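You operate a simulated robot arm through the tools that you are given. There is no shell and no other tool. Be economical: measure what you need, move in short steps, check, and stop when the job is done.

You run a simulated robot arm. Do the job below in one go: nothing can be reset, and whatever is moved stays where it is left.

JOB
Stack the three flowered bowls from the rack in the cream drawer.
Fine: one inside another; shut the drawer.

The check looks at the end state, three seconds after you hand in, the way a careful person would. Anything else that was tipped, shoved, dropped, spilled or broken makes it a failure.

ROBOT AND FRAMES
A 6-joint arm with a two-finger parallel gripper, fixed in place. Base frame: the origin is at the foot of the arm, x ahead of it, y to its left, z up. Lengths are in mm, angles in degrees, forces in N, time in s.
With the tool pointing down near the work surface it reaches from about 360 to 820 mm from the base axis. Its first joint turns from -166.0 to 166.0 degrees. Payload 3.91 kg.
Tool frame: the origin (TCP) lies between the finger pads and is the grasp point; the fingertips stand 30 mm ahead of it; z points along the fingers, y is the line along which they close. The gripper opens to 110 mm. The fingers are 20 mm wide and 10 mm thick; the gripper's body (48 by 112 mm) begins 55 mm behind the TCP.
Orientation is told as [roll, pitch, yaw] about the base's x, y, z axes, in that order, counted from this pose: with the fingers straight down and closing along the base's y, the tool's x points along the base's -x, its y along +y and its z along -z.

CONTROLS
- The arm moves only by the tool jog_arm. Its argument "moves" is a list of rows, each an object of numbers (a shift or turn left out is 0, a gripper value left out holds the last): "tx", "ty", "tz": the shift along the base's x, y, z in units of 30 mm (1.0 is 30 mm); "rx", "ry", "rz": the turn, a rotation vector about the base's x, y, z in units of 8 degrees (1.0 is 8 degrees); "grip": the finger opening in cm, from 0 to 11. In form: [{"tx": .., "ty": .., "tz": .., "rx": .., "ry": .., "rz": .., "grip": ..}, ...]. A call has 1 to 8 rows; each row shifts and turns the commanded pose from where the row before left it. A call with a number of a shift or a turn outside -1 to 1 is refused whole. Each row takes 0.2 s and may step no farther than 50 mm and 8.6 degrees from the row before; otherwise, or with a gripper value out of range, the whole call is refused. Where a pose cannot be reached the arm comes as near as it can. A force on the tool above 90 N (or 10 N above the force at the start of the call, whichever is more), or a blocked arm, ends the call early, and 0.2 s more pass. The fingers move at their own pace (about 45 mm/s each) and stop on an object; they squeeze with about 39 N. The grip force told is the motor's: it shows also when the fingers shut on nothing. Time passes only in rows, and 0.2 s behind the last, so rows that do not move let the fingers close. It gives the time, the measured TCP pose, the force on the tool (base axes), the opening and the grip force at its end, in the units of the frame above (readings bear some noise).
- Cameras (640 x 400 px; columns grow to the right, rows downward): "scene" is fixed at [398.7, -650.4, 1617.6]; the picture's right is [1.00, -0.03, 0.00], its down [-0.01, -0.49, -0.87] and it looks along [0.03, 0.87, -0.49] (base axes); focal length 319 px, centre (320, 200). "wrist" rides on the gripper at [-36, 0, -57] in the tool frame; the picture's right is [0.00, -1.00, 0.00], its down [0.97, 0.00, -0.24] and it looks along [0.24, 0.00, 0.97] (tool axes); focal length 218 px, centre (320, 200). There is no depth. A picture from a camera that has moved, and an enlarged one, comes with that camera's place and axes in the base frame and with its lens.
- get_image(camera): a new picture of that camera. The clock stands still meanwhile.
- lift_body(by): slides the trunk up (or, below 0, down) by that many mm; the arm rides with it, the base frame stays. It gives what a move gives, with no picture.
- close_up(camera, box): a new picture of the part [left, top, right, bottom] of that camera's present view, enlarged. The clock stands still meanwhile.
- sign_off(): hands the job in; it is judged then, once.

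Go step by step. Nothing tells you positions but the pictures and the camera data: compare them with the known pose of the tool, close in by small moves and look again before you grip or let go. The budget is 120 turns and 64 pictures, counting those below and the enlarged ones. Unless the task says otherwise, let go and move clear before handing in, and close with one line.

The tools are called after ">>>" as a command line: name --argument value ..., lists and objects as JSON in quotes. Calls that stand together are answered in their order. jog_arm: Moves the arm, as the interface text tells. Its arguments: {"type":"object","properties":{"moves":{"type":"array","items":{"type":"object","properties":{"tx":{"type":"number"},"ty":{"type":"number"},"tz":{"type":"number"},"rx":{"type":"number"},"ry":{"type":"number"},"rz":{"type":"number"},"grip":{"type":"number"}}}}},"required":["moves"]} The other tools are called the same way: lift_body (by) slides the trunk up or down; get_image (camera) takes a picture; close_up (camera, box) takes an enlarged picture of a part of a camera's view; sign_off () hands the job in.

At the start:

```text
clock: 0.0
tool_pos: [219.7, 457.9, 1209.7]
orientation: [0.0, 0.0, 0.0]
ft_force: [-0.4, 0.3, 0.1]
finger_gap: 110.2
grip_force: 0.0
trunk travel left (down, up): [-550.0, 60.0]
```

scene: 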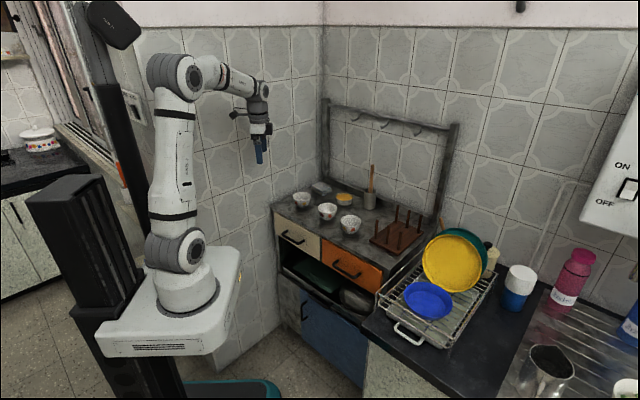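
wrist: 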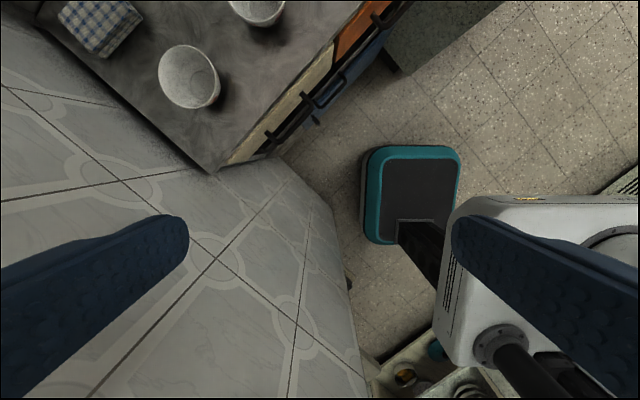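

I see three small bowls on top of a dresser ("rack") and a cream drawer at its upper left. I'll enlarge the views to locate them.

>>> close_up --camera "scene" --box '[260, 160, 420, 260]'

>>> close_up --camera "scene" --box '[260, 220, 420, 320]'

```text
4.00 times, centred on (340, 210) of scene
camera zoom: at [398.7, -650.4, 1617.6], right [1.0, -0.03, 0.0], down [-0.01, -0.49, -0.87], along [0.03, 0.87, -0.49], focal length 1276 px, centre (240, 160)
```

zoom: 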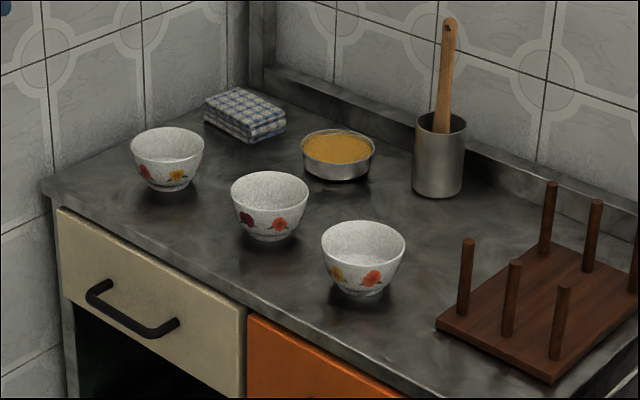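

```text
4.00 times, centred on (340, 270) of scene
camera zoom: at [398.7, -650.4, 1617.6], right [1.0, -0.03, 0.0], down [-0.01, -0.49, -0.87], along [0.03, 0.87, -0.49], focal length 1276 px, centre (240, -80)
```

zoom: 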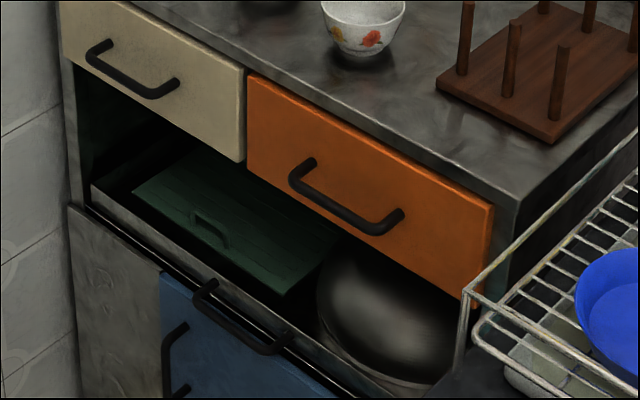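

The bowls stand on the dresser top (z≈860), and the dresser faces the arm at about 45°. I'll turn the tool square to the dresser, tilt it horizontal for the drawer handle, then look.

>>> jog_arm --moves '[{"rz": 0.973}, {"rz": 0.973}, {"rz": 0.973}, {"rz": 0.973}, {"rz": 0.973}, {"rz": 0.973}, {}, {}]'

>>> get_image --camera "wrist"

```text
clock: 1.8
tool_pos: [221.6, 456.5, 1210.0]
orientation: [0.1, 0.1, 46.6]
ft_force: [0.5, 0.3, -0.1]
finger_gap: 109.9
grip_force: 0.1
trunk travel left (down, up): [-550.0, 60.0]
```

```text
59 pictures are left
camera wrist: at [244.8, 482.6, 1268.4], right [0.73, -0.69, 0.0], down [-0.67, -0.71, 0.24], along [-0.16, -0.17, -0.97], focal length 218 px, centre (320, 200)
```

wrist: 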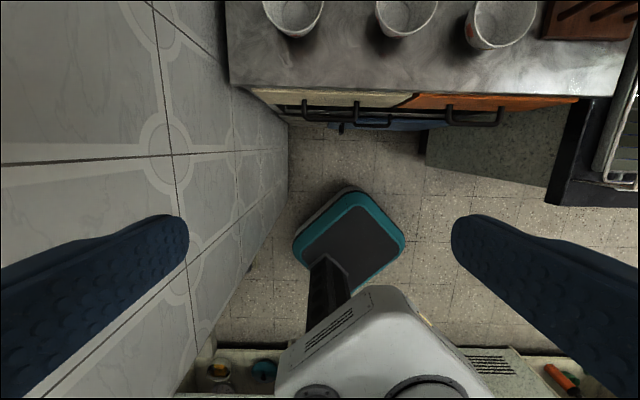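

The front edge runs at almost exactly −45° (front face at n≈617 mm from the base along the 45° direction). Next I tilt the tool to horizontal facing the dresser, still high up.

>>> jog_arm --moves '[{"rz": -0.2, "tx": 0.7, "ty": -0.7}, {"rx": 0.723, "ry": -0.723}, {"rx": 0.723, "ry": -0.723}, {"rx": 0.723, "ry": -0.723}, {"rx": 0.723, "ry": -0.723}, {"rx": 0.723, "ry": -0.723}, {"rx": 0.723, "ry": -0.723}, {}]'

>>> jog_arm --moves '[{"rx": 0.723, "ry": -0.723}, {"rx": 0.723, "ry": -0.723}, {"rx": 0.723, "ry": -0.723}, {"rx": 0.723, "ry": -0.723}, {"rx": 0.723, "ry": -0.723}, {}, {}]'

>>> get_image --camera "scene"

>>> get_image --camera "wrist"

```text
clock: 3.6
tool_pos: [241.0, 435.6, 1210.9]
orientation: [0.0, -49.2, 45.1]
ft_force: [0.5, -0.4, 0.3]
finger_gap: 110.0
grip_force: 0.0
trunk travel left (down, up): [-550.0, 60.0]
```

```text
clock: 5.2
tool_pos: [242.0, 434.3, 1210.9]
orientation: [-54.8, -89.9, 99.8]
ft_force: [0.1, -0.1, 0.1]
finger_gap: 110.1
grip_force: 0.1
trunk travel left (down, up): [-550.0, 60.0]
```

```text
58 pictures are left
```

scene: 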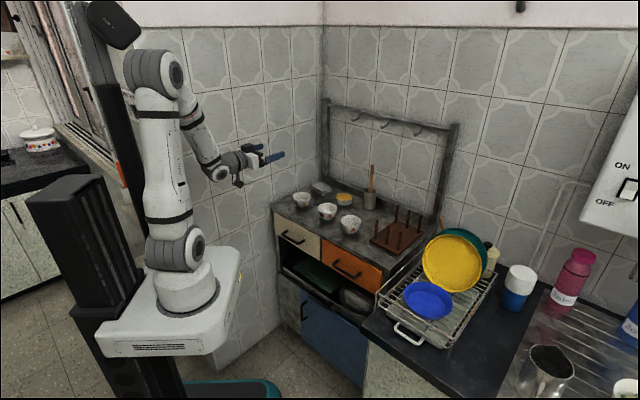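

```text
57 pictures are left
camera wrist: at [200.6, 394.7, 1247.4], right [0.71, -0.71, 0.0], down [-0.17, -0.17, -0.97], along [0.69, 0.69, -0.24], focal length 218 px, centre (320, 200)
```

wrist: 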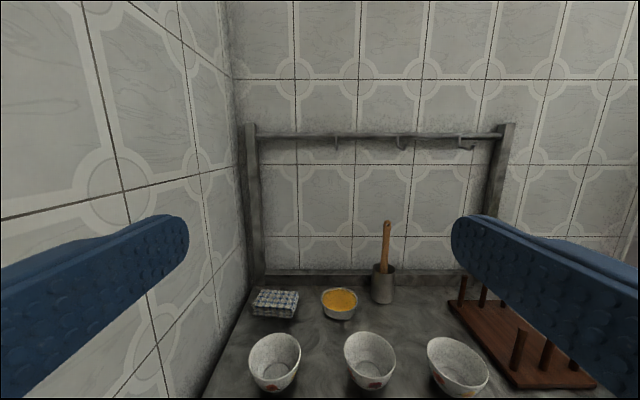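

The tool is horizontal, but the bar handle needs a vertical closing direction, so I'll roll the tool 90° about its axis. I'll also lower the trunk toward handle height and look.

>>> jog_arm --moves '[{"rx": 0.723, "ry": 0.723}, {"rx": 0.723, "ry": 0.723}, {"rx": 0.723, "ry": 0.723}, {"rx": 0.723, "ry": 0.723}, {"rx": 0.723, "ry": 0.723}, {"rx": 0.723, "ry": 0.723}, {"rx": 0.723, "ry": 0.723}, {"rx": 0.723, "ry": 0.723}]'

>>> jog_arm --moves '[{"rx": 0.723, "ry": 0.723}, {"rx": 0.723, "ry": 0.723}, {"rx": 0.723, "ry": 0.723}, {}]'

>>> lift_body --by -400

>>> get_image --camera "wrist"

>>> get_image --camera "scene"

```text
clock: 7.0
tool_pos: [156.6, 420.9, 1453.8]
orientation: [89.0, -25.2, -44.6]
ft_force: [0.5, 0.2, 0.0]
finger_gap: 110.2
grip_force: 0.1
out of reach, approached as far as the arm can: row 2, 3, 4, 5, 6, 7, 8
trunk travel left (down, up): [-550.0, 60.0]
```

```text
clock: 8.0
tool_pos: [166.9, 392.7, 1563.1]
orientation: [88.2, -1.9, -44.7]
ft_force: [-0.3, 0.4, 0.0]
finger_gap: 109.9
grip_force: 0.1
out of reach, approached as far as the arm can: row 1, 2, 3
trunk travel left (down, up): [-550.0, 60.0]
```

```text
clock: 11.8
tool_pos: [166.6, 391.8, 1164.5]
orientation: [88.2, -1.8, -44.7]
ft_force: [-0.9, -0.8, 0.2]
finger_gap: 110.1
grip_force: 0.0
trunk travel left (down, up): [-150.0, 460.0]
```

```text
56 pictures are left
camera wrist: at [150.4, 325.1, 1167.3], right [0.0, -0.04, -1.0], down [-0.86, 0.51, -0.02], along [0.51, 0.86, -0.04], focal length 218 px, centre (320, 200)
```

wrist: 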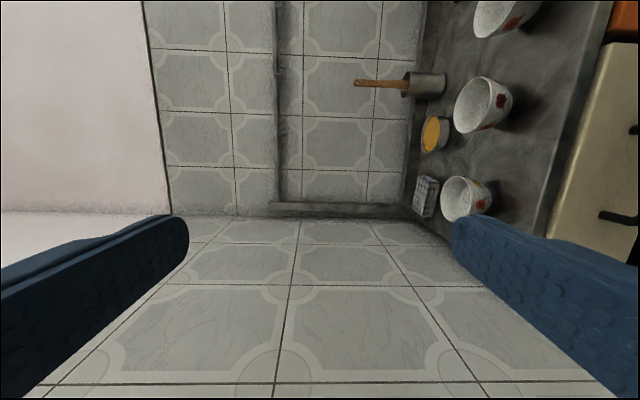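

```text
55 pictures are left
```

scene: 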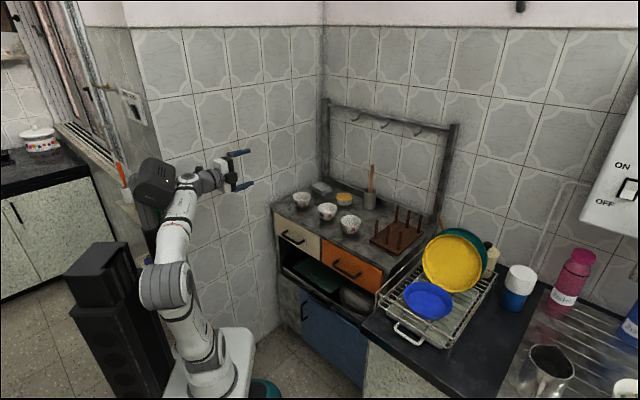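

The rolled pose wasn't reachable at that height and the arm rose. With the trunk now lower, I'll make a tiny move to see where it goes.

>>> jog_arm --moves '[{"tx": -0.3, "ty": -0.3}]'

```text
clock: 12.2
tool_pos: [156.4, 385.6, 1162.4]
orientation: [88.2, -1.9, -44.7]
ft_force: [0.7, -0.4, 0.4]
finger_gap: 110.1
grip_force: 0.1
trunk travel left (down, up): [-150.0, 460.0]
```

The commands restart from the actual pose, and the tool is now rolled correctly. I'll bring it down and forward to in front of the drawer.

>>> jog_arm --moves '[{"tx": 0.58, "ty": 0.335, "tz": -1}, {"tx": 0.58, "ty": 0.335, "tz": -1}, {"tx": 0.58, "ty": 0.335, "tz": -1}, {"tx": 0.58, "ty": 0.335, "tz": -1}, {"tx": 0.58, "ty": 0.335, "tz": -1}, {"tz": -1}, {"tz": -1}, {"tz": -1}]'

>>> jog_arm --moves '[{"tz": -1}, {"tz": -1}, {"tz": -1}, {"tz": -1}]'

>>> get_image --camera "wrist"

>>> get_image --camera "scene"

```text
clock: 14.0
tool_pos: [268.3, 361.3, 1136.8]
orientation: [87.9, -1.3, -44.4]
ft_force: [1.1, -0.3, 0.1]
finger_gap: 110.1
grip_force: 0.0
out of reach, approached as far as the arm can: row 1, 2, 3, 4, 5, 6, 7, 8
trunk travel left (down, up): [-150.0, 460.0]
```

```text
clock: 15.0
tool_pos: [273.2, 310.4, 1112.5]
orientation: [88.0, -1.2, -44.3]
ft_force: [-0.4, 0.3, 0.6]
finger_gap: 110.1
grip_force: 0.0
out of reach, approached as far as the arm can: row 1, 2, 3, 4
trunk travel left (down, up): [-150.0, 460.0]
```

```text
54 pictures are left
camera wrist: at [258.8, 244.0, 1115.3], right [-0.01, -0.04, -1.0], down [-0.86, 0.51, -0.01], along [0.51, 0.86, -0.04], focal length 218 px, centre (320, 200)
```

wrist: 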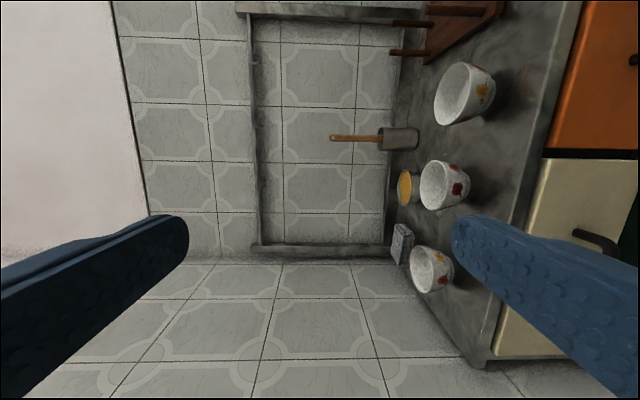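

```text
53 pictures are left
```

scene: 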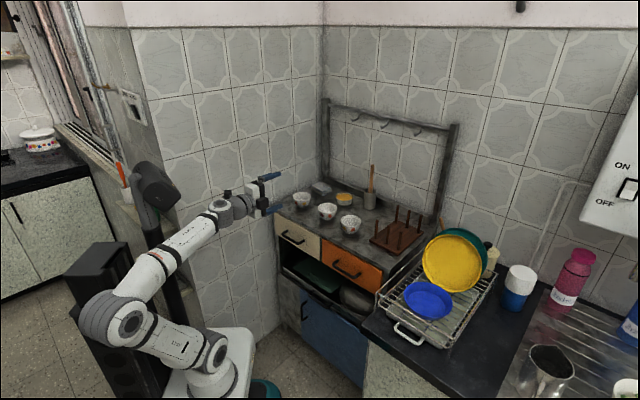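

The arm is sliding along a joint limit in this roll direction. I'll roll back the other way (−n) and continue to the opposite 90° roll.

>>> jog_arm --moves '[{"rx": -0.723, "ry": -0.723}, {"rx": -0.723, "ry": -0.723}, {"rx": -0.723, "ry": -0.723}, {"rx": -0.723, "ry": -0.723}, {"rx": -0.723, "ry": -0.723}, {"rx": -0.723, "ry": -0.723}, {"rx": -0.723, "ry": -0.723}, {"rx": -0.723, "ry": -0.723}]'

>>> jog_arm --moves '[{"rx": -0.723, "ry": -0.723}, {"rx": -0.723, "ry": -0.723}, {"rx": -0.723, "ry": -0.723}, {"rx": -0.723, "ry": -0.723}, {"rx": -0.723, "ry": -0.723}, {"rx": -0.723, "ry": -0.723}, {"rx": -0.723, "ry": -0.723}, {"rx": -0.723, "ry": -0.723}]'

>>> get_image --camera "scene"

```text
clock: 16.8
tool_pos: [275.6, 310.3, 1113.0]
orientation: [88.1, -66.5, -44.1]
ft_force: [-0.3, -0.3, 0.6]
finger_gap: 110.0
grip_force: 0.1
trunk travel left (down, up): [-150.0, 460.0]
```

```text
clock: 18.6
tool_pos: [273.6, 310.1, 1114.0]
orientation: [-90.7, -48.1, 134.5]
ft_force: [0.1, 0.3, -0.3]
finger_gap: 109.8
grip_force: 0.2
trunk travel left (down, up): [-150.0, 460.0]
```

```text
52 pictures are left
```

scene: 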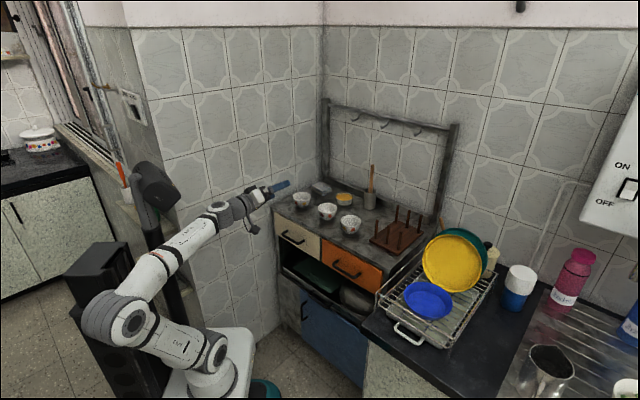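

That direction works; I'll finish the roll and then start to lower.

>>> jog_arm --moves '[{"rx": -0.71, "ry": -0.71}, {"rx": -0.71, "ry": -0.71}, {"rx": -0.71, "ry": -0.71}, {"rx": -0.71, "ry": -0.71}, {"rx": -0.71, "ry": -0.71}, {"rx": -0.71, "ry": -0.71}, {"tx": -1, "ty": 1}, {"tx": -1, "ty": 1}]'

>>> jog_arm --moves '[{"tz": -1}, {"tz": -1}, {"tz": -1}, {"tz": -1}, {"tz": -1}, {"tz": -1}, {"tz": -1}, {"tz": -1}]'

>>> get_image --camera "wrist"

>>> get_image --camera "scene"

```text
clock: 20.4
tool_pos: [213.7, 370.8, 1114.6]
orientation: [-91.1, -0.1, 134.6]
ft_force: [0.2, -0.6, 1.3]
finger_gap: 110.2
grip_force: 0.0
trunk travel left (down, up): [-150.0, 460.0]
```

```text
clock: 22.2
tool_pos: [213.6, 391.5, 888.1]
orientation: [-91.1, -0.1, 134.6]
ft_force: [0.5, -1.1, 0.5]
finger_gap: 110.0
grip_force: 0.1
out of reach, approached as far as the arm can: row 7, 8
trunk travel left (down, up): [-150.0, 460.0]
```

```text
51 pictures are left
camera wrist: at [148.0, 376.1, 887.3], right [-0.01, -0.01, 1.0], down [0.51, -0.86, -0.01], along [0.86, 0.51, 0.02], focal length 218 px, centre (320, 200)
```

wrist: 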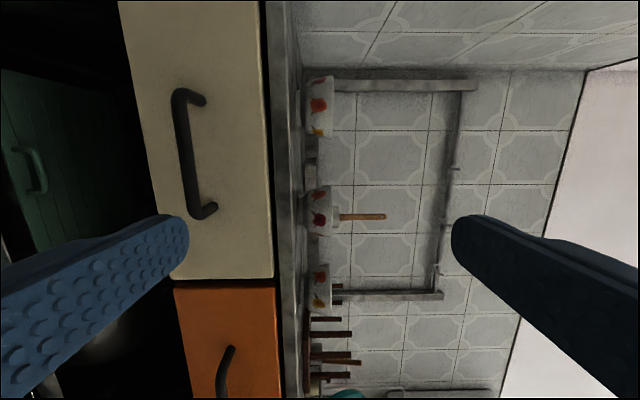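

```text
50 pictures are left
```

scene: 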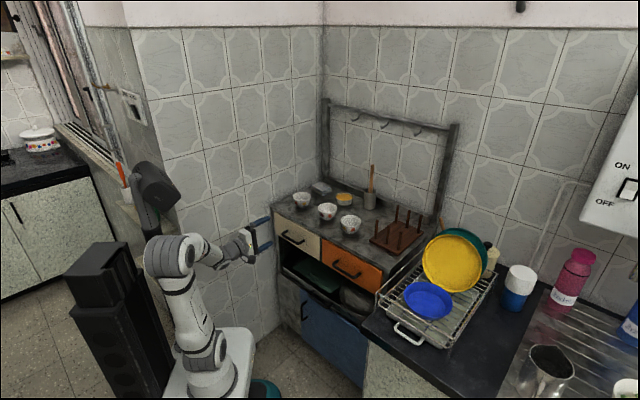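

The handle bar is clearly visible: about u −150, z≈767, n≈577. I'll lower the trunk to handle height, sidestep slightly, narrow the fingers and check.

>>> lift_body --by -121

>>> jog_arm --moves '[{"tx": -0.5, "ty": 0.5, "grip": 5}, {"tx": 0.7, "ty": 0.7}, {"tx": 0.7, "ty": 0.7}, {}, {}]'

>>> get_image --camera "wrist"

>>> get_image --camera "scene"

```text
clock: 23.7
tool_pos: [214.6, 391.8, 767.4]
orientation: [-91.2, -0.1, 134.6]
ft_force: [0.0, -0.6, -0.1]
finger_gap: 110.3
grip_force: 0.1
trunk travel left (down, up): [-29.0, 581.0]
```

```text
clock: 24.9
tool_pos: [240.8, 448.2, 767.0]
orientation: [-91.2, -0.2, 134.6]
ft_force: [-0.4, 0.9, -0.1]
finger_gap: 49.8
grip_force: 0.1
trunk travel left (down, up): [-29.0, 581.0]
```

```text
49 pictures are left
camera wrist: at [175.2, 433.2, 766.2], right [-0.01, -0.01, 1.0], down [0.51, -0.86, -0.01], along [0.86, 0.51, 0.02], focal length 218 px, centre (320, 200)
```

wrist: 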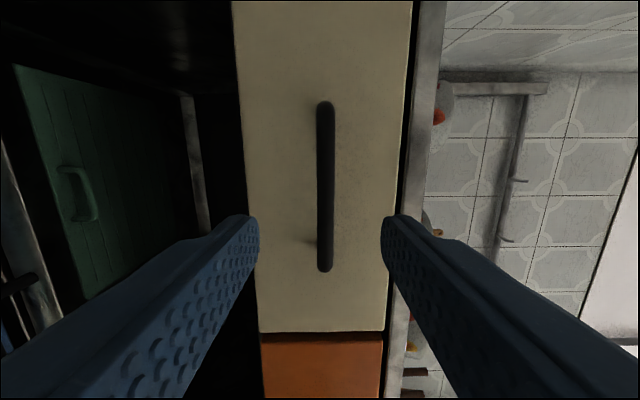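

```text
48 pictures are left
```

scene: 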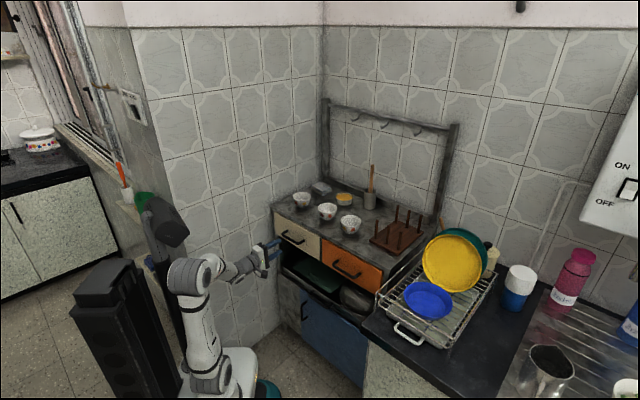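

The fingers straddle the bar well; bar at about z 771. I advance 84 mm and close.

>>> jog_arm --moves '[{"tx": 0.65, "ty": 0.65, "tz": 0.13}, {"tx": 0.65, "ty": 0.65}, {"tx": 0.66, "ty": 0.66}, {}]'

>>> get_image --camera "wrist"

>>> close_up --camera "scene" --box '[230, 200, 350, 275]'

```text
clock: 25.9
tool_pos: [300.3, 507.2, 771.6]
orientation: [-91.1, 0.1, 134.6]
ft_force: [-1.3, 1.0, -0.1]
finger_gap: 50.2
grip_force: 0.0
trunk travel left (down, up): [-29.0, 581.0]
```

```text
47 pictures are left
camera wrist: at [234.6, 491.5, 770.5], right [-0.01, -0.01, 1.0], down [0.51, -0.86, -0.01], along [0.86, 0.51, 0.02], focal length 218 px, centre (320, 200)
```

wrist: 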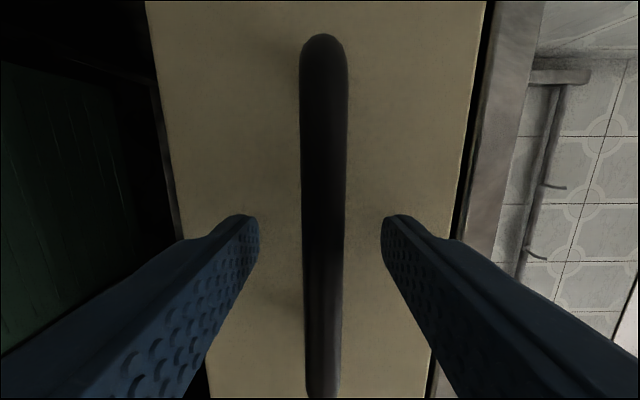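

```text
5.33 times, centred on (290, 238) of scene
camera zoom: at [398.7, -650.4, 1617.6], right [1.0, -0.03, 0.0], down [-0.01, -0.49, -0.87], along [0.03, 0.87, -0.49], focal length 1702 px, centre (480, 0)
```

zoom: 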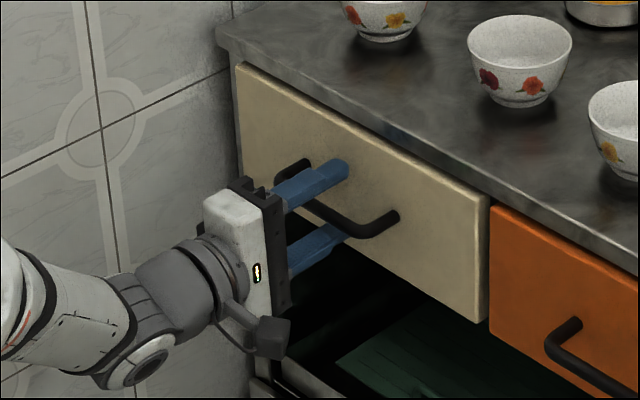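

The bar is between the fingers. Closing on it.

>>> jog_arm --moves '[{"grip": 0}, {"grip": 0}, {"grip": 0}, {"grip": 0}]'

```text
clock: 26.9
tool_pos: [301.2, 505.5, 772.5]
orientation: [-91.2, -0.1, 134.6]
ft_force: [1.0, 0.1, 6.1]
finger_gap: 11.6
grip_force: 45.6
trunk travel left (down, up): [-29.0, 581.0]
```

Gripped on the 12 mm bar. Pulling the drawer out gently.

>>> jog_arm --moves '[{"tx": -0.3, "ty": -0.3}, {"tx": -0.4, "ty": -0.4}, {"tx": -0.4, "ty": -0.4}, {"tx": -0.4, "ty": -0.4}, {}]'

>>> close_up --camera "scene" --box '[230, 190, 390, 290]'

```text
clock: 28.1
tool_pos: [255.6, 461.3, 771.9]
orientation: [-91.2, 0.0, 134.7]
ft_force: [2.4, -2.9, 11.6]
finger_gap: 11.3
grip_force: 44.4
trunk travel left (down, up): [-29.0, 581.0]
```

```text
4.00 times, centred on (310, 240) of scene
camera zoom: at [398.7, -650.4, 1617.6], right [1.0, -0.03, 0.0], down [-0.01, -0.49, -0.87], along [0.03, 0.87, -0.49], focal length 1276 px, centre (360, 40)
```

zoom: 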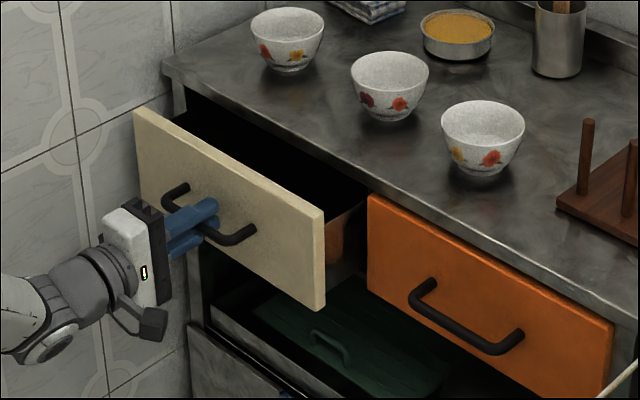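

The drawer slides. I keep pulling in steps.

>>> jog_arm --moves '[{"tx": -0.4, "ty": -0.4}, {"tx": -0.4, "ty": -0.4}, {"tx": -0.4, "ty": -0.4}, {"tx": -0.4, "ty": -0.4}, {}]'

>>> jog_arm --moves '[{"tx": -0.3, "ty": -0.3}, {"tx": -0.3, "ty": -0.3}, {}]'

```text
clock: 29.3
tool_pos: [206.9, 412.7, 771.1]
orientation: [-91.2, 0.0, 134.5]
ft_force: [9.4, -8.7, 14.4]
finger_gap: 12.0
grip_force: 44.9
trunk travel left (down, up): [-29.0, 581.0]
```

```text
clock: 30.1
tool_pos: [189.8, 395.4, 770.7]
orientation: [-91.4, -0.1, 134.5]
ft_force: [11.9, -10.8, 16.9]
finger_gap: 11.5
grip_force: 44.9
trunk travel left (down, up): [-29.0, 581.0]
```

>>> jog_arm --moves '[{"tx": -0.3, "ty": -0.3}, {"tx": -0.3, "ty": -0.3}, {"tx": -0.3, "ty": -0.3}, {}]'

>>> get_image --camera "scene"

```text
clock: 31.1
tool_pos: [163.2, 377.4, 772.3]
orientation: [-90.2, 0.1, 134.4]
ft_force: [20.2, -20.9, -42.3]
finger_gap: 11.7
grip_force: 44.9
out of reach, approached as far as the arm can: row 2, 3
trunk travel left (down, up): [-29.0, 581.0]
```

```text
44 pictures are left
```

scene: 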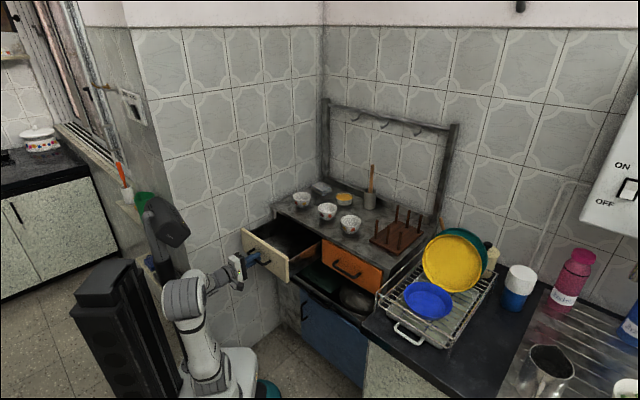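

The drawer is open about 188 mm, at the arm's inner limit. I'll open the fingers and slide sideways off the handle toward the wall side, since the arm cannot back up.

>>> jog_arm --moves '[{"grip": 5}, {}, {}, {}]'

>>> get_image --camera "wrist"

```text
clock: 32.1
tool_pos: [160.5, 379.3, 777.8]
orientation: [-91.1, -0.2, 134.5]
ft_force: [0.9, 0.5, 0.0]
finger_gap: 50.3
grip_force: 0.1
trunk travel left (down, up): [-29.0, 581.0]
```

```text
43 pictures are left
camera wrist: at [93.6, 364.3, 777.6], right [-0.01, -0.01, 1.0], down [0.51, -0.86, -0.01], along [0.86, 0.51, 0.02], focal length 218 px, centre (320, 200)
```

wrist: 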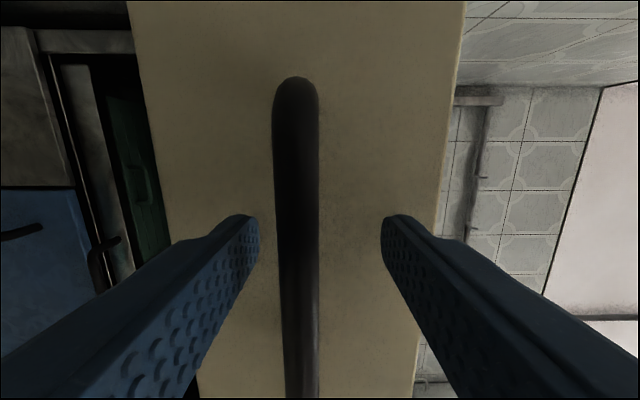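

>>> jog_arm --moves '[{"tx": -0.4, "ty": 0.4, "tz": -0.15}, {"tx": -0.4, "ty": 0.4}, {"tx": -0.4, "ty": 0.4}, {"tx": -0.4, "ty": 0.4}, {}]'

>>> get_image --camera "wrist"

```text
clock: 33.3
tool_pos: [111.9, 427.4, 773.7]
orientation: [-91.1, 0.0, 134.6]
ft_force: [0.5, -0.1, -0.8]
finger_gap: 49.9
grip_force: 0.2
trunk travel left (down, up): [-29.0, 581.0]
```

```text
42 pictures are left
camera wrist: at [45.3, 412.0, 773.0], right [-0.01, -0.01, 1.0], down [0.51, -0.86, -0.01], along [0.86, 0.51, 0.02], focal length 218 px, centre (320, 200)
```

wrist: 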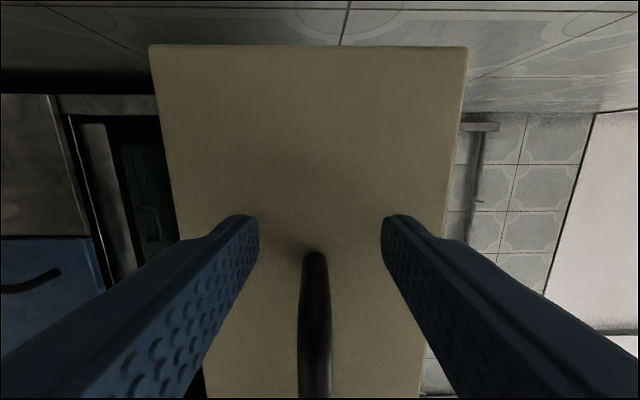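

The bar's end is nearly passed; here there is enough radius to back straight out.

>>> jog_arm --moves '[{"tx": -0.3, "ty": -0.3}, {"tx": -0.3, "ty": -0.3}, {"tx": -0.3, "ty": -0.3}, {}]'

>>> get_image --camera "wrist"

```text
clock: 34.3
tool_pos: [91.9, 399.4, 772.9]
orientation: [-90.9, 0.1, 133.5]
ft_force: [0.1, -0.1, -1.1]
finger_gap: 50.0
grip_force: 0.1
trunk travel left (down, up): [-29.0, 581.0]
```

```text
41 pictures are left
camera wrist: at [25.5, 386.4, 771.8], right [-0.01, -0.01, 1.0], down [0.49, -0.87, 0.0], along [0.87, 0.49, 0.02], focal length 218 px, centre (320, 200)
```

wrist: 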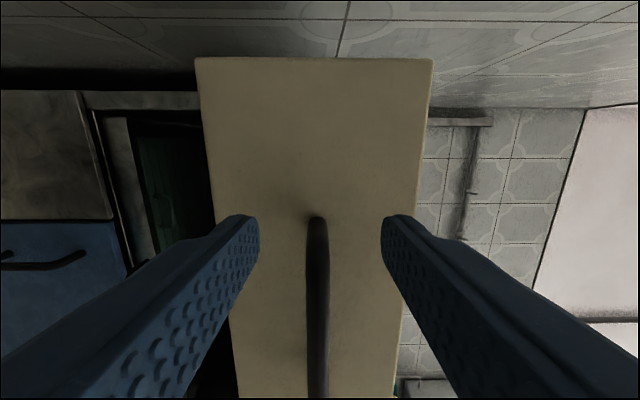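

>>> jog_arm --moves '[{"tx": -0.4, "ty": 0.1}, {"tx": -0.4, "ty": 0.1}, {}]'

>>> jog_arm --moves '[{"tz": 0.4}, {"tz": 0.5}, {"tz": 0.5}, {"tz": 0.5}, {}]'

>>> get_image --camera "wrist"

```text
clock: 35.1
tool_pos: [95.7, 396.3, 774.3]
orientation: [-91.4, 0.2, 130.5]
ft_force: [-0.7, 0.7, -0.1]
finger_gap: 50.2
grip_force: 0.0
trunk travel left (down, up): [-29.0, 581.0]
```

```text
clock: 36.3
tool_pos: [92.6, 406.1, 815.7]
orientation: [-90.5, 2.4, 130.2]
ft_force: [-0.4, 0.6, -0.3]
finger_gap: 50.3
grip_force: 0.1
trunk travel left (down, up): [-29.0, 581.0]
```

```text
40 pictures are left
camera wrist: at [25.6, 395.3, 813.3], right [-0.03, 0.03, 1.0], down [0.44, -0.9, 0.04], along [0.9, 0.44, 0.02], focal length 218 px, centre (320, 200)
```

wrist: 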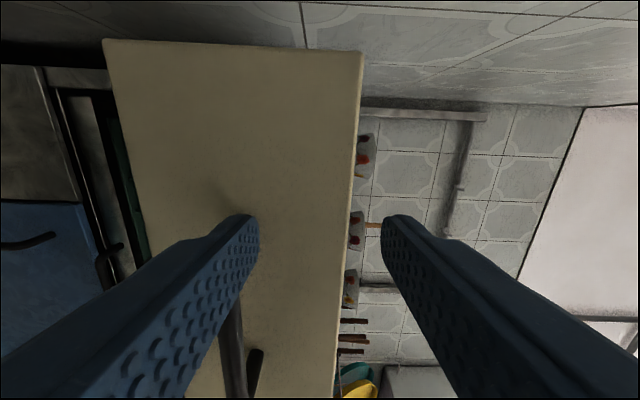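

Clear of the handle with no contact. I'll raise the trunk, then turn the tool to point down again.

>>> lift_body --by 420

>>> get_image --camera "scene"

```text
refused: 420 is not a number from -400 to 400
```

```text
39 pictures are left
```

scene: 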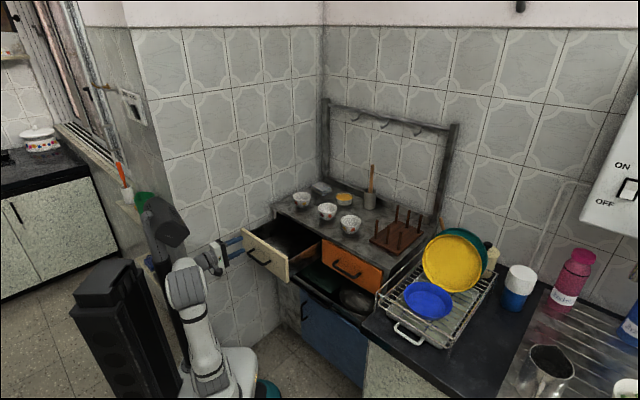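

>>> lift_body --by 400

>>> jog_arm --moves '[{"rx": 0.723, "ry": 0.723, "tx": 0.5, "ty": 0.3}, {"rx": 0.723, "ry": 0.723, "tx": 0.5, "ty": 0.3}, {"rx": 0.723, "ry": 0.723, "tx": 0.5, "ty": 0.3}, {"rx": 0.723, "ry": 0.723, "tx": 0.5}, {"rx": 0.723, "ry": 0.723, "tx": 0.5}, {"rx": 0.723, "ry": 0.723}, {"rx": 0.723, "ry": 0.723}, {"rx": 0.723, "ry": 0.723}]'

>>> jog_arm --moves '[{"rx": 0.723, "ry": 0.723}, {"rx": 0.723, "ry": 0.723}, {"rx": 0.723, "ry": 0.723}, {"rx": -0.723, "ry": 0.723}, {"rx": -0.723, "ry": 0.723}, {"rx": -0.723, "ry": 0.723}, {"rx": -0.723, "ry": 0.723}, {"rx": -0.723, "ry": 0.723}]'

>>> jog_arm --moves '[{"rx": -0.723, "ry": 0.723}, {"rx": -0.723, "ry": 0.723}, {"rx": -0.723, "ry": 0.723}, {"rx": -0.723, "ry": 0.723}, {"rx": -0.723, "ry": 0.723}, {"rx": -0.723, "ry": 0.723}, {}]'

```text
clock: 40.2
tool_pos: [93.5, 404.6, 1223.1]
orientation: [-90.8, 0.9, 130.1]
ft_force: [-1.1, -0.1, -0.4]
finger_gap: 50.0
grip_force: 0.1
trunk travel left (down, up): [-429.0, 181.0]
```

```text
clock: 42.0
tool_pos: [136.5, 433.2, 1230.6]
orientation: [-90.2, -65.5, 134.0]
ft_force: [0.6, 0.6, -0.5]
finger_gap: 50.3
grip_force: 0.2
trunk travel left (down, up): [-429.0, 181.0]
```

```text
clock: 43.8
tool_pos: [135.9, 434.4, 1231.7]
orientation: [-1.1, -48.6, 45.1]
ft_force: [0.6, 0.3, -0.6]
finger_gap: 50.0
grip_force: 0.0
trunk travel left (down, up): [-429.0, 181.0]
```

```text
clock: 45.4
tool_pos: [136.0, 433.6, 1230.4]
orientation: [-0.9, 0.4, 45.2]
ft_force: [-0.1, -0.2, -0.2]
finger_gap: 50.0
grip_force: 0.2
trunk travel left (down, up): [-429.0, 181.0]
```

Tool points down with yaw 45°. Now over to a viewing spot above the bowls and open drawer.

>>> jog_arm --moves '[{"tx": 0.905, "tz": -0.33, "rx": 0.11}, {"tx": 0.905, "tz": -0.33}, {"tx": 0.905, "tz": -0.33}, {"tx": 0.905, "tz": -0.33}, {"tx": 0.905, "tz": -0.33}, {"tx": 0.905, "tz": -0.33}, {"tx": 0.905, "tz": -0.33, "ty": 0.16}, {"tx": 0.905, "tz": -0.33}]'

>>> get_image --camera "wrist"

```text
clock: 47.2
tool_pos: [356.2, 438.4, 1151.1]
orientation: [-0.3, -0.3, 45.0]
ft_force: [-0.7, 0.3, 0.7]
finger_gap: 50.0
grip_force: 0.1
trunk travel left (down, up): [-429.0, 181.0]
```

```text
38 pictures are left
camera wrist: at [379.4, 463.1, 1208.8], right [0.71, -0.71, 0.01], down [-0.69, -0.69, 0.23], along [-0.16, -0.17, -0.97], focal length 218 px, centre (320, 200)
```

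wrist: 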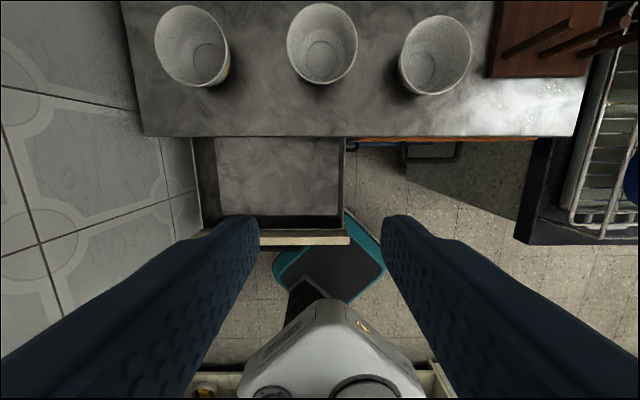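

Bowl centres (u,n): A(−212,716), B(−56,718), C(82,709); drawer interior is roughly u −285…−15, n 447…612. I go above B to check its alignment and rim height.

>>> jog_arm --moves '[{"tx": 0.737, "ty": 0.737, "tz": -0.6, "grip": 10.5}, {"tx": 0.737, "ty": 0.737, "tz": -0.6}, {"tx": 0.737, "ty": 0.737, "tz": -0.6}, {"tx": 0.737, "ty": 0.737, "tz": -0.6}, {"tx": 0.737, "ty": 0.737, "tz": -0.6}, {"tz": -1}, {"tz": -1}, {}]'

>>> get_image --camera "wrist"

>>> close_up --camera "scene" --box '[270, 160, 390, 235]'

```text
clock: 49.0
tool_pos: [464.3, 547.6, 1000.8]
orientation: [-0.3, -0.2, 45.1]
ft_force: [0.2, 0.3, -0.3]
finger_gap: 105.0
grip_force: 0.1
trunk travel left (down, up): [-429.0, 181.0]
```

```text
37 pictures are left
camera wrist: at [488.4, 573.1, 1058.0], right [0.71, -0.71, 0.01], down [-0.69, -0.69, 0.24], along [-0.16, -0.17, -0.97], focal length 218 px, centre (320, 200)
```

wrist: 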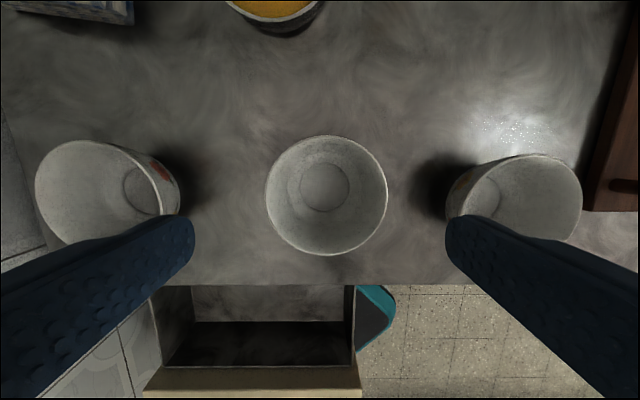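

```text
5.33 times, centred on (330, 198) of scene
camera zoom: at [398.7, -650.4, 1617.6], right [1.0, -0.03, 0.0], down [-0.01, -0.49, -0.87], along [0.03, 0.87, -0.49], focal length 1702 px, centre (267, 213)
```

zoom: 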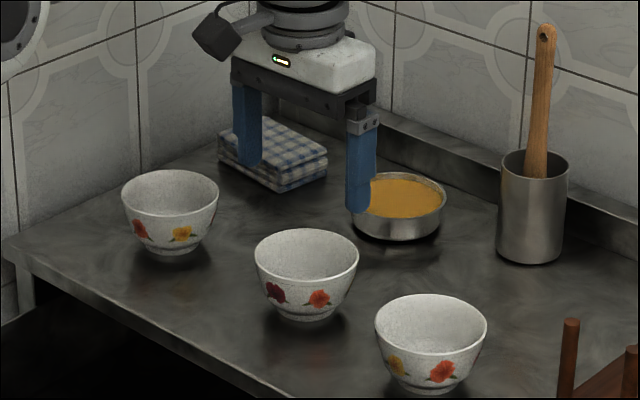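

B is centred within ~4 mm; rim about z 911. I nudge over it and descend so the fingertips reach ~12 mm below the rim, then check.

>>> jog_arm --moves '[{"tx": 0.12, "ty": -0.03, "tz": -0.6}, {"tz": -0.6}, {"tz": -0.6}, {"tz": -0.6}, {}]'

>>> close_up --camera "scene" --box '[270, 160, 390, 235]'

>>> get_image --camera "wrist"

```text
clock: 50.2
tool_pos: [470.1, 547.8, 928.3]
orientation: [-0.4, -0.3, 45.0]
ft_force: [-0.7, 1.1, -0.5]
finger_gap: 105.1
grip_force: 0.0
trunk travel left (down, up): [-429.0, 181.0]
```

```text
5.33 times, centred on (330, 198) of scene
camera zoom: at [398.7, -650.4, 1617.6], right [1.0, -0.03, 0.0], down [-0.01, -0.49, -0.87], along [0.03, 0.87, -0.49], focal length 1702 px, centre (267, 213)
```

zoom: 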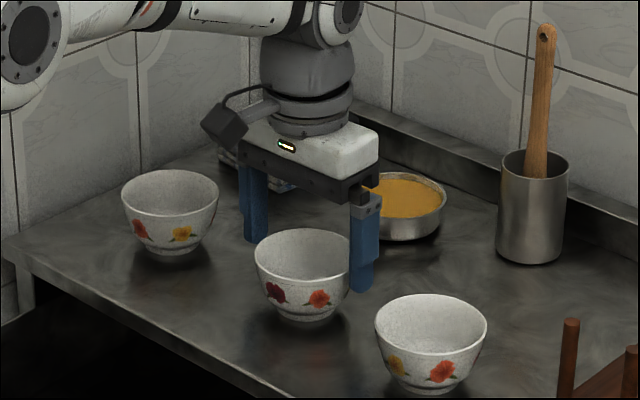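

```text
34 pictures are left
camera wrist: at [492.9, 572.4, 985.9], right [0.71, -0.71, 0.01], down [-0.69, -0.69, 0.24], along [-0.16, -0.17, -0.97], focal length 218 px, centre (320, 200)
```

wrist: 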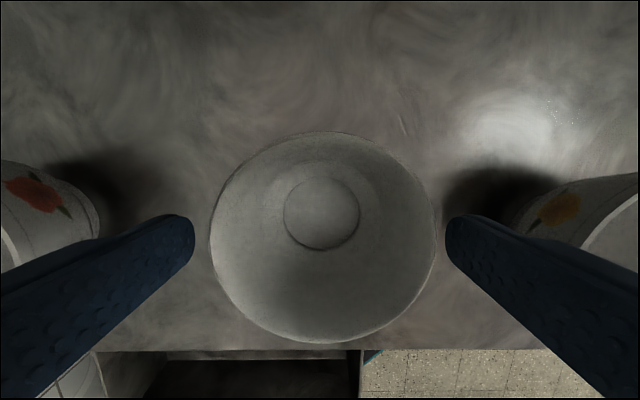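

Well centred (rim z≈910, Ø≈84). Closing.

>>> jog_arm --moves '[{"grip": 7.5}, {}, {}, {}]'

>>> jog_arm --moves '[{"tz": 0.5}, {"tz": 0.5}, {}]'

>>> close_up --camera "scene" --box '[270, 160, 390, 235]'

```text
clock: 51.2
tool_pos: [469.0, 546.4, 928.8]
orientation: [-0.3, -0.3, 45.0]
ft_force: [-0.2, -0.6, 0.0]
finger_gap: 84.5
grip_force: 39.2
trunk travel left (down, up): [-429.0, 181.0]
```

```text
clock: 52.0
tool_pos: [468.3, 548.0, 959.8]
orientation: [-0.4, -0.3, 45.0]
ft_force: [-0.5, -0.2, 0.6]
finger_gap: 84.5
grip_force: 39.2
trunk travel left (down, up): [-429.0, 181.0]
```

```text
5.33 times, centred on (330, 198) of scene
camera zoom: at [398.7, -650.4, 1617.6], right [1.0, -0.03, 0.0], down [-0.01, -0.49, -0.87], along [0.03, 0.87, -0.49], focal length 1702 px, centre (267, 213)
```

zoom: 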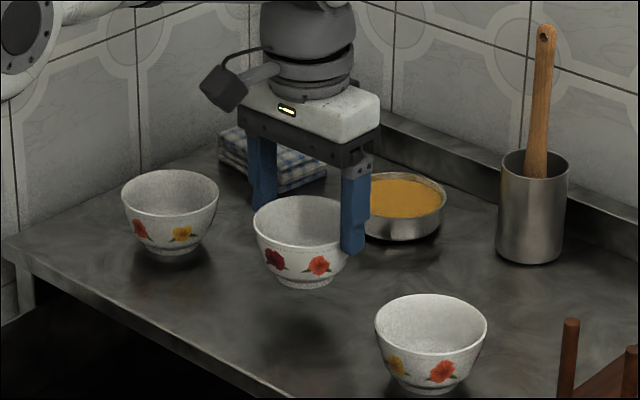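

Bowl B is held. Carrying it over the drawer.

>>> jog_arm --moves '[{"tz": 0.7}, {"tx": -0.89, "ty": -0.394}, {"tx": -0.89, "ty": -0.394}, {"tx": -0.89, "ty": -0.394}, {"tx": -0.89, "ty": -0.394}, {"tx": -0.89, "ty": -0.394}, {"tx": -0.89, "ty": -0.394}, {"tx": -0.89, "ty": -0.394}]'

>>> get_image --camera "wrist"

>>> get_image --camera "scene"

```text
clock: 53.8
tool_pos: [280.2, 465.7, 979.7]
orientation: [-0.4, -0.3, 45.0]
ft_force: [-0.2, -0.6, 0.2]
finger_gap: 84.2
grip_force: 39.2
trunk travel left (down, up): [-429.0, 181.0]
```

```text
32 pictures are left
camera wrist: at [305.0, 490.0, 1037.8], right [0.71, -0.71, 0.01], down [-0.69, -0.69, 0.23], along [-0.16, -0.17, -0.97], focal length 218 px, centre (320, 200)
```

wrist: 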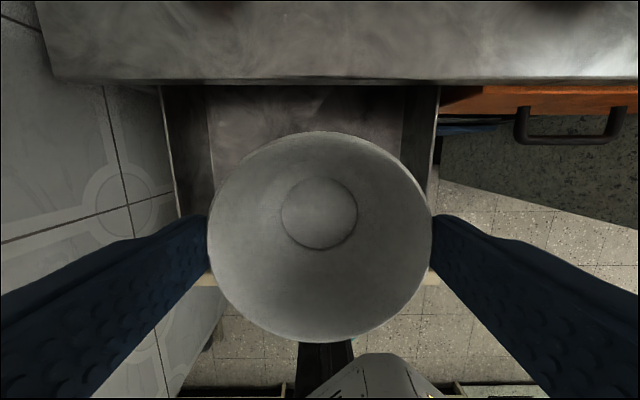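

```text
31 pictures are left
```

scene: 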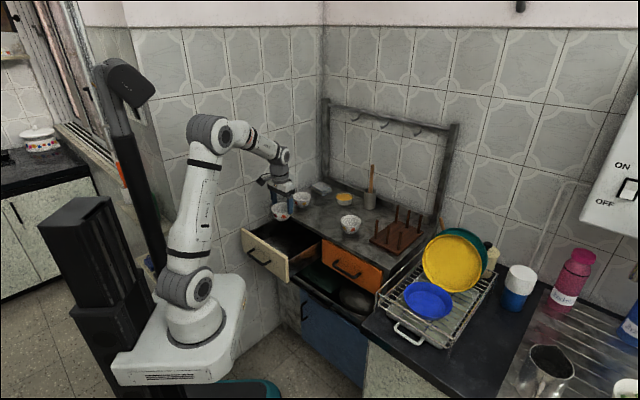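

Well placed above the drawer (n≈527). Lowering, first quickly then in small steps until contact.

>>> jog_arm --moves '[{"tz": -0.9}, {"tz": -0.9}, {"tz": -0.9}, {"tz": -0.9}, {"tz": -0.9}, {"tz": -0.6}, {}]'

>>> close_up --camera "scene" --box '[220, 180, 380, 280]'

```text
clock: 55.4
tool_pos: [281.9, 463.8, 827.1]
orientation: [-0.4, -0.2, 45.0]
ft_force: [0.2, 0.2, -0.9]
finger_gap: 84.6
grip_force: 39.5
trunk travel left (down, up): [-429.0, 181.0]
```

```text
4.00 times, centred on (300, 230) of scene
camera zoom: at [398.7, -650.4, 1617.6], right [1.0, -0.03, 0.0], down [-0.01, -0.49, -0.87], along [0.03, 0.87, -0.49], focal length 1276 px, centre (400, 80)
```

zoom: 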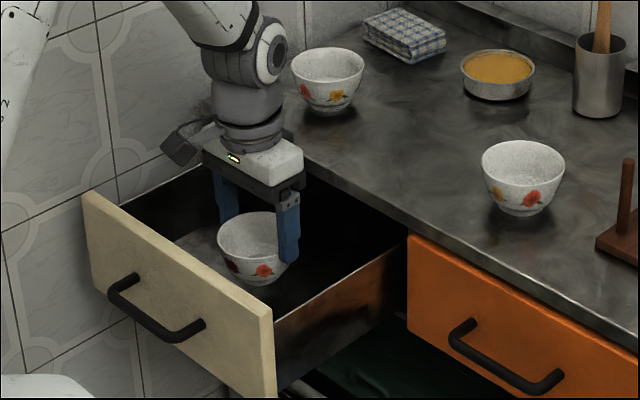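

>>> jog_arm --moves '[{"tz": -0.3}, {"tz": -0.3}, {"tz": -0.2}, {"tz": -0.2}, {"tz": -0.1}, {"tz": -0.1}]'

```text
clock: 56.8
tool_pos: [281.0, 465.3, 791.5]
orientation: [-0.3, -0.3, 45.0]
ft_force: [-0.7, 0.8, -0.9]
finger_gap: 84.7
grip_force: 39.3
trunk travel left (down, up): [-429.0, 181.0]
```

>>> jog_arm --moves '[{"tz": -0.1}, {"tz": -0.1}, {"tz": -0.1}, {"tz": -0.1}]'

>>> close_up --camera "scene" --box '[240, 200, 340, 262]'

```text
clock: 57.8
tool_pos: [279.6, 465.0, 781.7]
orientation: [-0.5, -0.5, 45.0]
ft_force: [0.2, 0.8, 29.9]
finger_gap: 84.7
grip_force: 39.0
trunk travel left (down, up): [-429.0, 181.0]
```

```text
6.40 times, centred on (290, 231) of scene
camera zoom: at [398.7, -650.4, 1617.6], right [1.0, -0.03, 0.0], down [-0.01, -0.49, -0.87], along [0.03, 0.87, -0.49], focal length 2042 px, centre (512, 2)
```

zoom: 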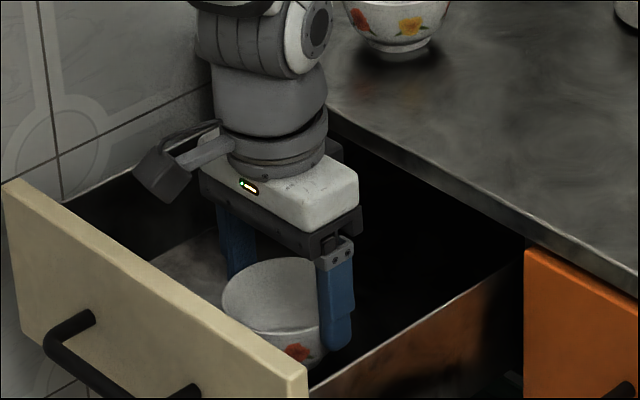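

Contact at TCP z≈783 (floor ~z 714). I ease the pressure, release, rise and look.

>>> jog_arm --moves '[{"tz": 0.06}, {"grip": 10.5}, {}, {}, {"tz": 0.5}, {"tz": 0.8}, {"tz": 1}, {"tz": 1}]'

>>> jog_arm --moves '[{"tz": 1}, {"tz": 1}, {"tz": 1}, {}]'

>>> get_image --camera "wrist"

```text
clock: 59.6
tool_pos: [280.5, 465.1, 879.7]
orientation: [-0.5, -0.2, 45.0]
ft_force: [1.4, -1.0, -0.6]
finger_gap: 105.3
grip_force: 0.0
trunk travel left (down, up): [-429.0, 181.0]
```

```text
clock: 60.6
tool_pos: [281.1, 465.7, 971.4]
orientation: [-0.4, -0.3, 45.1]
ft_force: [-0.3, 0.5, 0.7]
finger_gap: 105.2
grip_force: 0.0
trunk travel left (down, up): [-429.0, 181.0]
```

```text
28 pictures are left
camera wrist: at [306.1, 489.7, 1028.2], right [0.71, -0.71, 0.01], down [-0.69, -0.69, 0.24], along [-0.16, -0.17, -0.97], focal length 218 px, centre (320, 200)
```

wrist: 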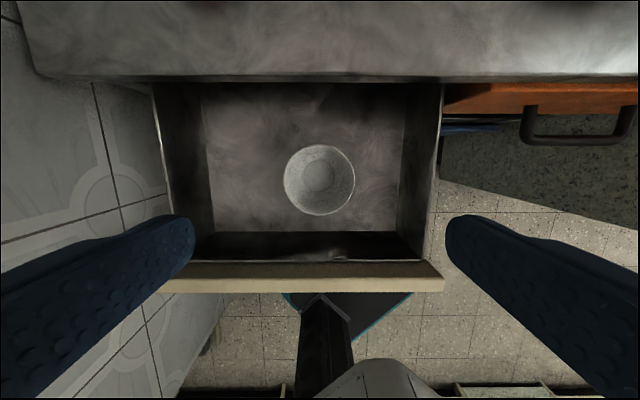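

Bowl B stands upright in the drawer centre at about (u −130, n 526). Next: bowl A.

>>> jog_arm --moves '[{"tx": 0.357, "ty": 0.907, "tz": 0.14}, {"tx": 0.357, "ty": 0.907, "tz": 0.14}, {"tx": 0.357, "ty": 0.907, "tz": 0.14}, {"tx": 0.357, "ty": 0.907, "tz": 0.14}, {"tx": 0.357, "ty": 0.907, "tz": 0.14}, {"tx": 0.357, "ty": 0.907, "tz": 0.14}, {"tx": 0.357, "ty": 0.907, "tz": 0.14}, {}]'

>>> get_image --camera "wrist"

```text
clock: 62.4
tool_pos: [355.8, 655.3, 1000.0]
orientation: [-0.4, -0.3, 45.0]
ft_force: [-0.6, 0.6, -0.1]
finger_gap: 105.0
grip_force: 0.1
trunk travel left (down, up): [-429.0, 181.0]
```

```text
27 pictures are left
camera wrist: at [380.3, 680.8, 1057.4], right [0.71, -0.71, 0.01], down [-0.69, -0.69, 0.24], along [-0.16, -0.17, -0.97], focal length 218 px, centre (320, 200)
```

wrist: 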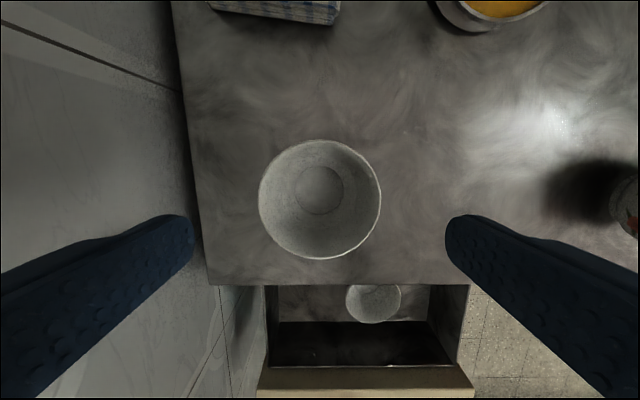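

A is centred to ~1 mm. Descend, close, lift.

>>> jog_arm --moves '[{"tz": -0.6}, {"tz": -0.6}, {"tz": -0.6}, {"tz": -0.58}, {}]'

>>> get_image --camera "wrist"

```text
clock: 63.6
tool_pos: [356.8, 654.6, 928.7]
orientation: [-0.4, -0.3, 45.0]
ft_force: [-0.5, 0.7, 0.7]
finger_gap: 104.9
grip_force: 0.0
trunk travel left (down, up): [-429.0, 181.0]
```

```text
26 pictures are left
camera wrist: at [380.6, 679.8, 985.6], right [0.71, -0.71, 0.01], down [-0.69, -0.69, 0.24], along [-0.16, -0.17, -0.97], focal length 218 px, centre (320, 200)
```

wrist: 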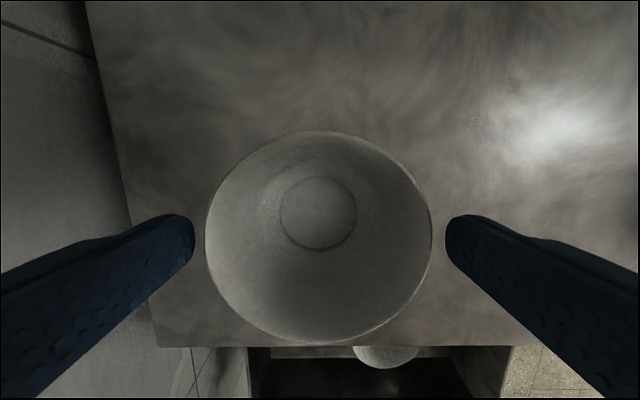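

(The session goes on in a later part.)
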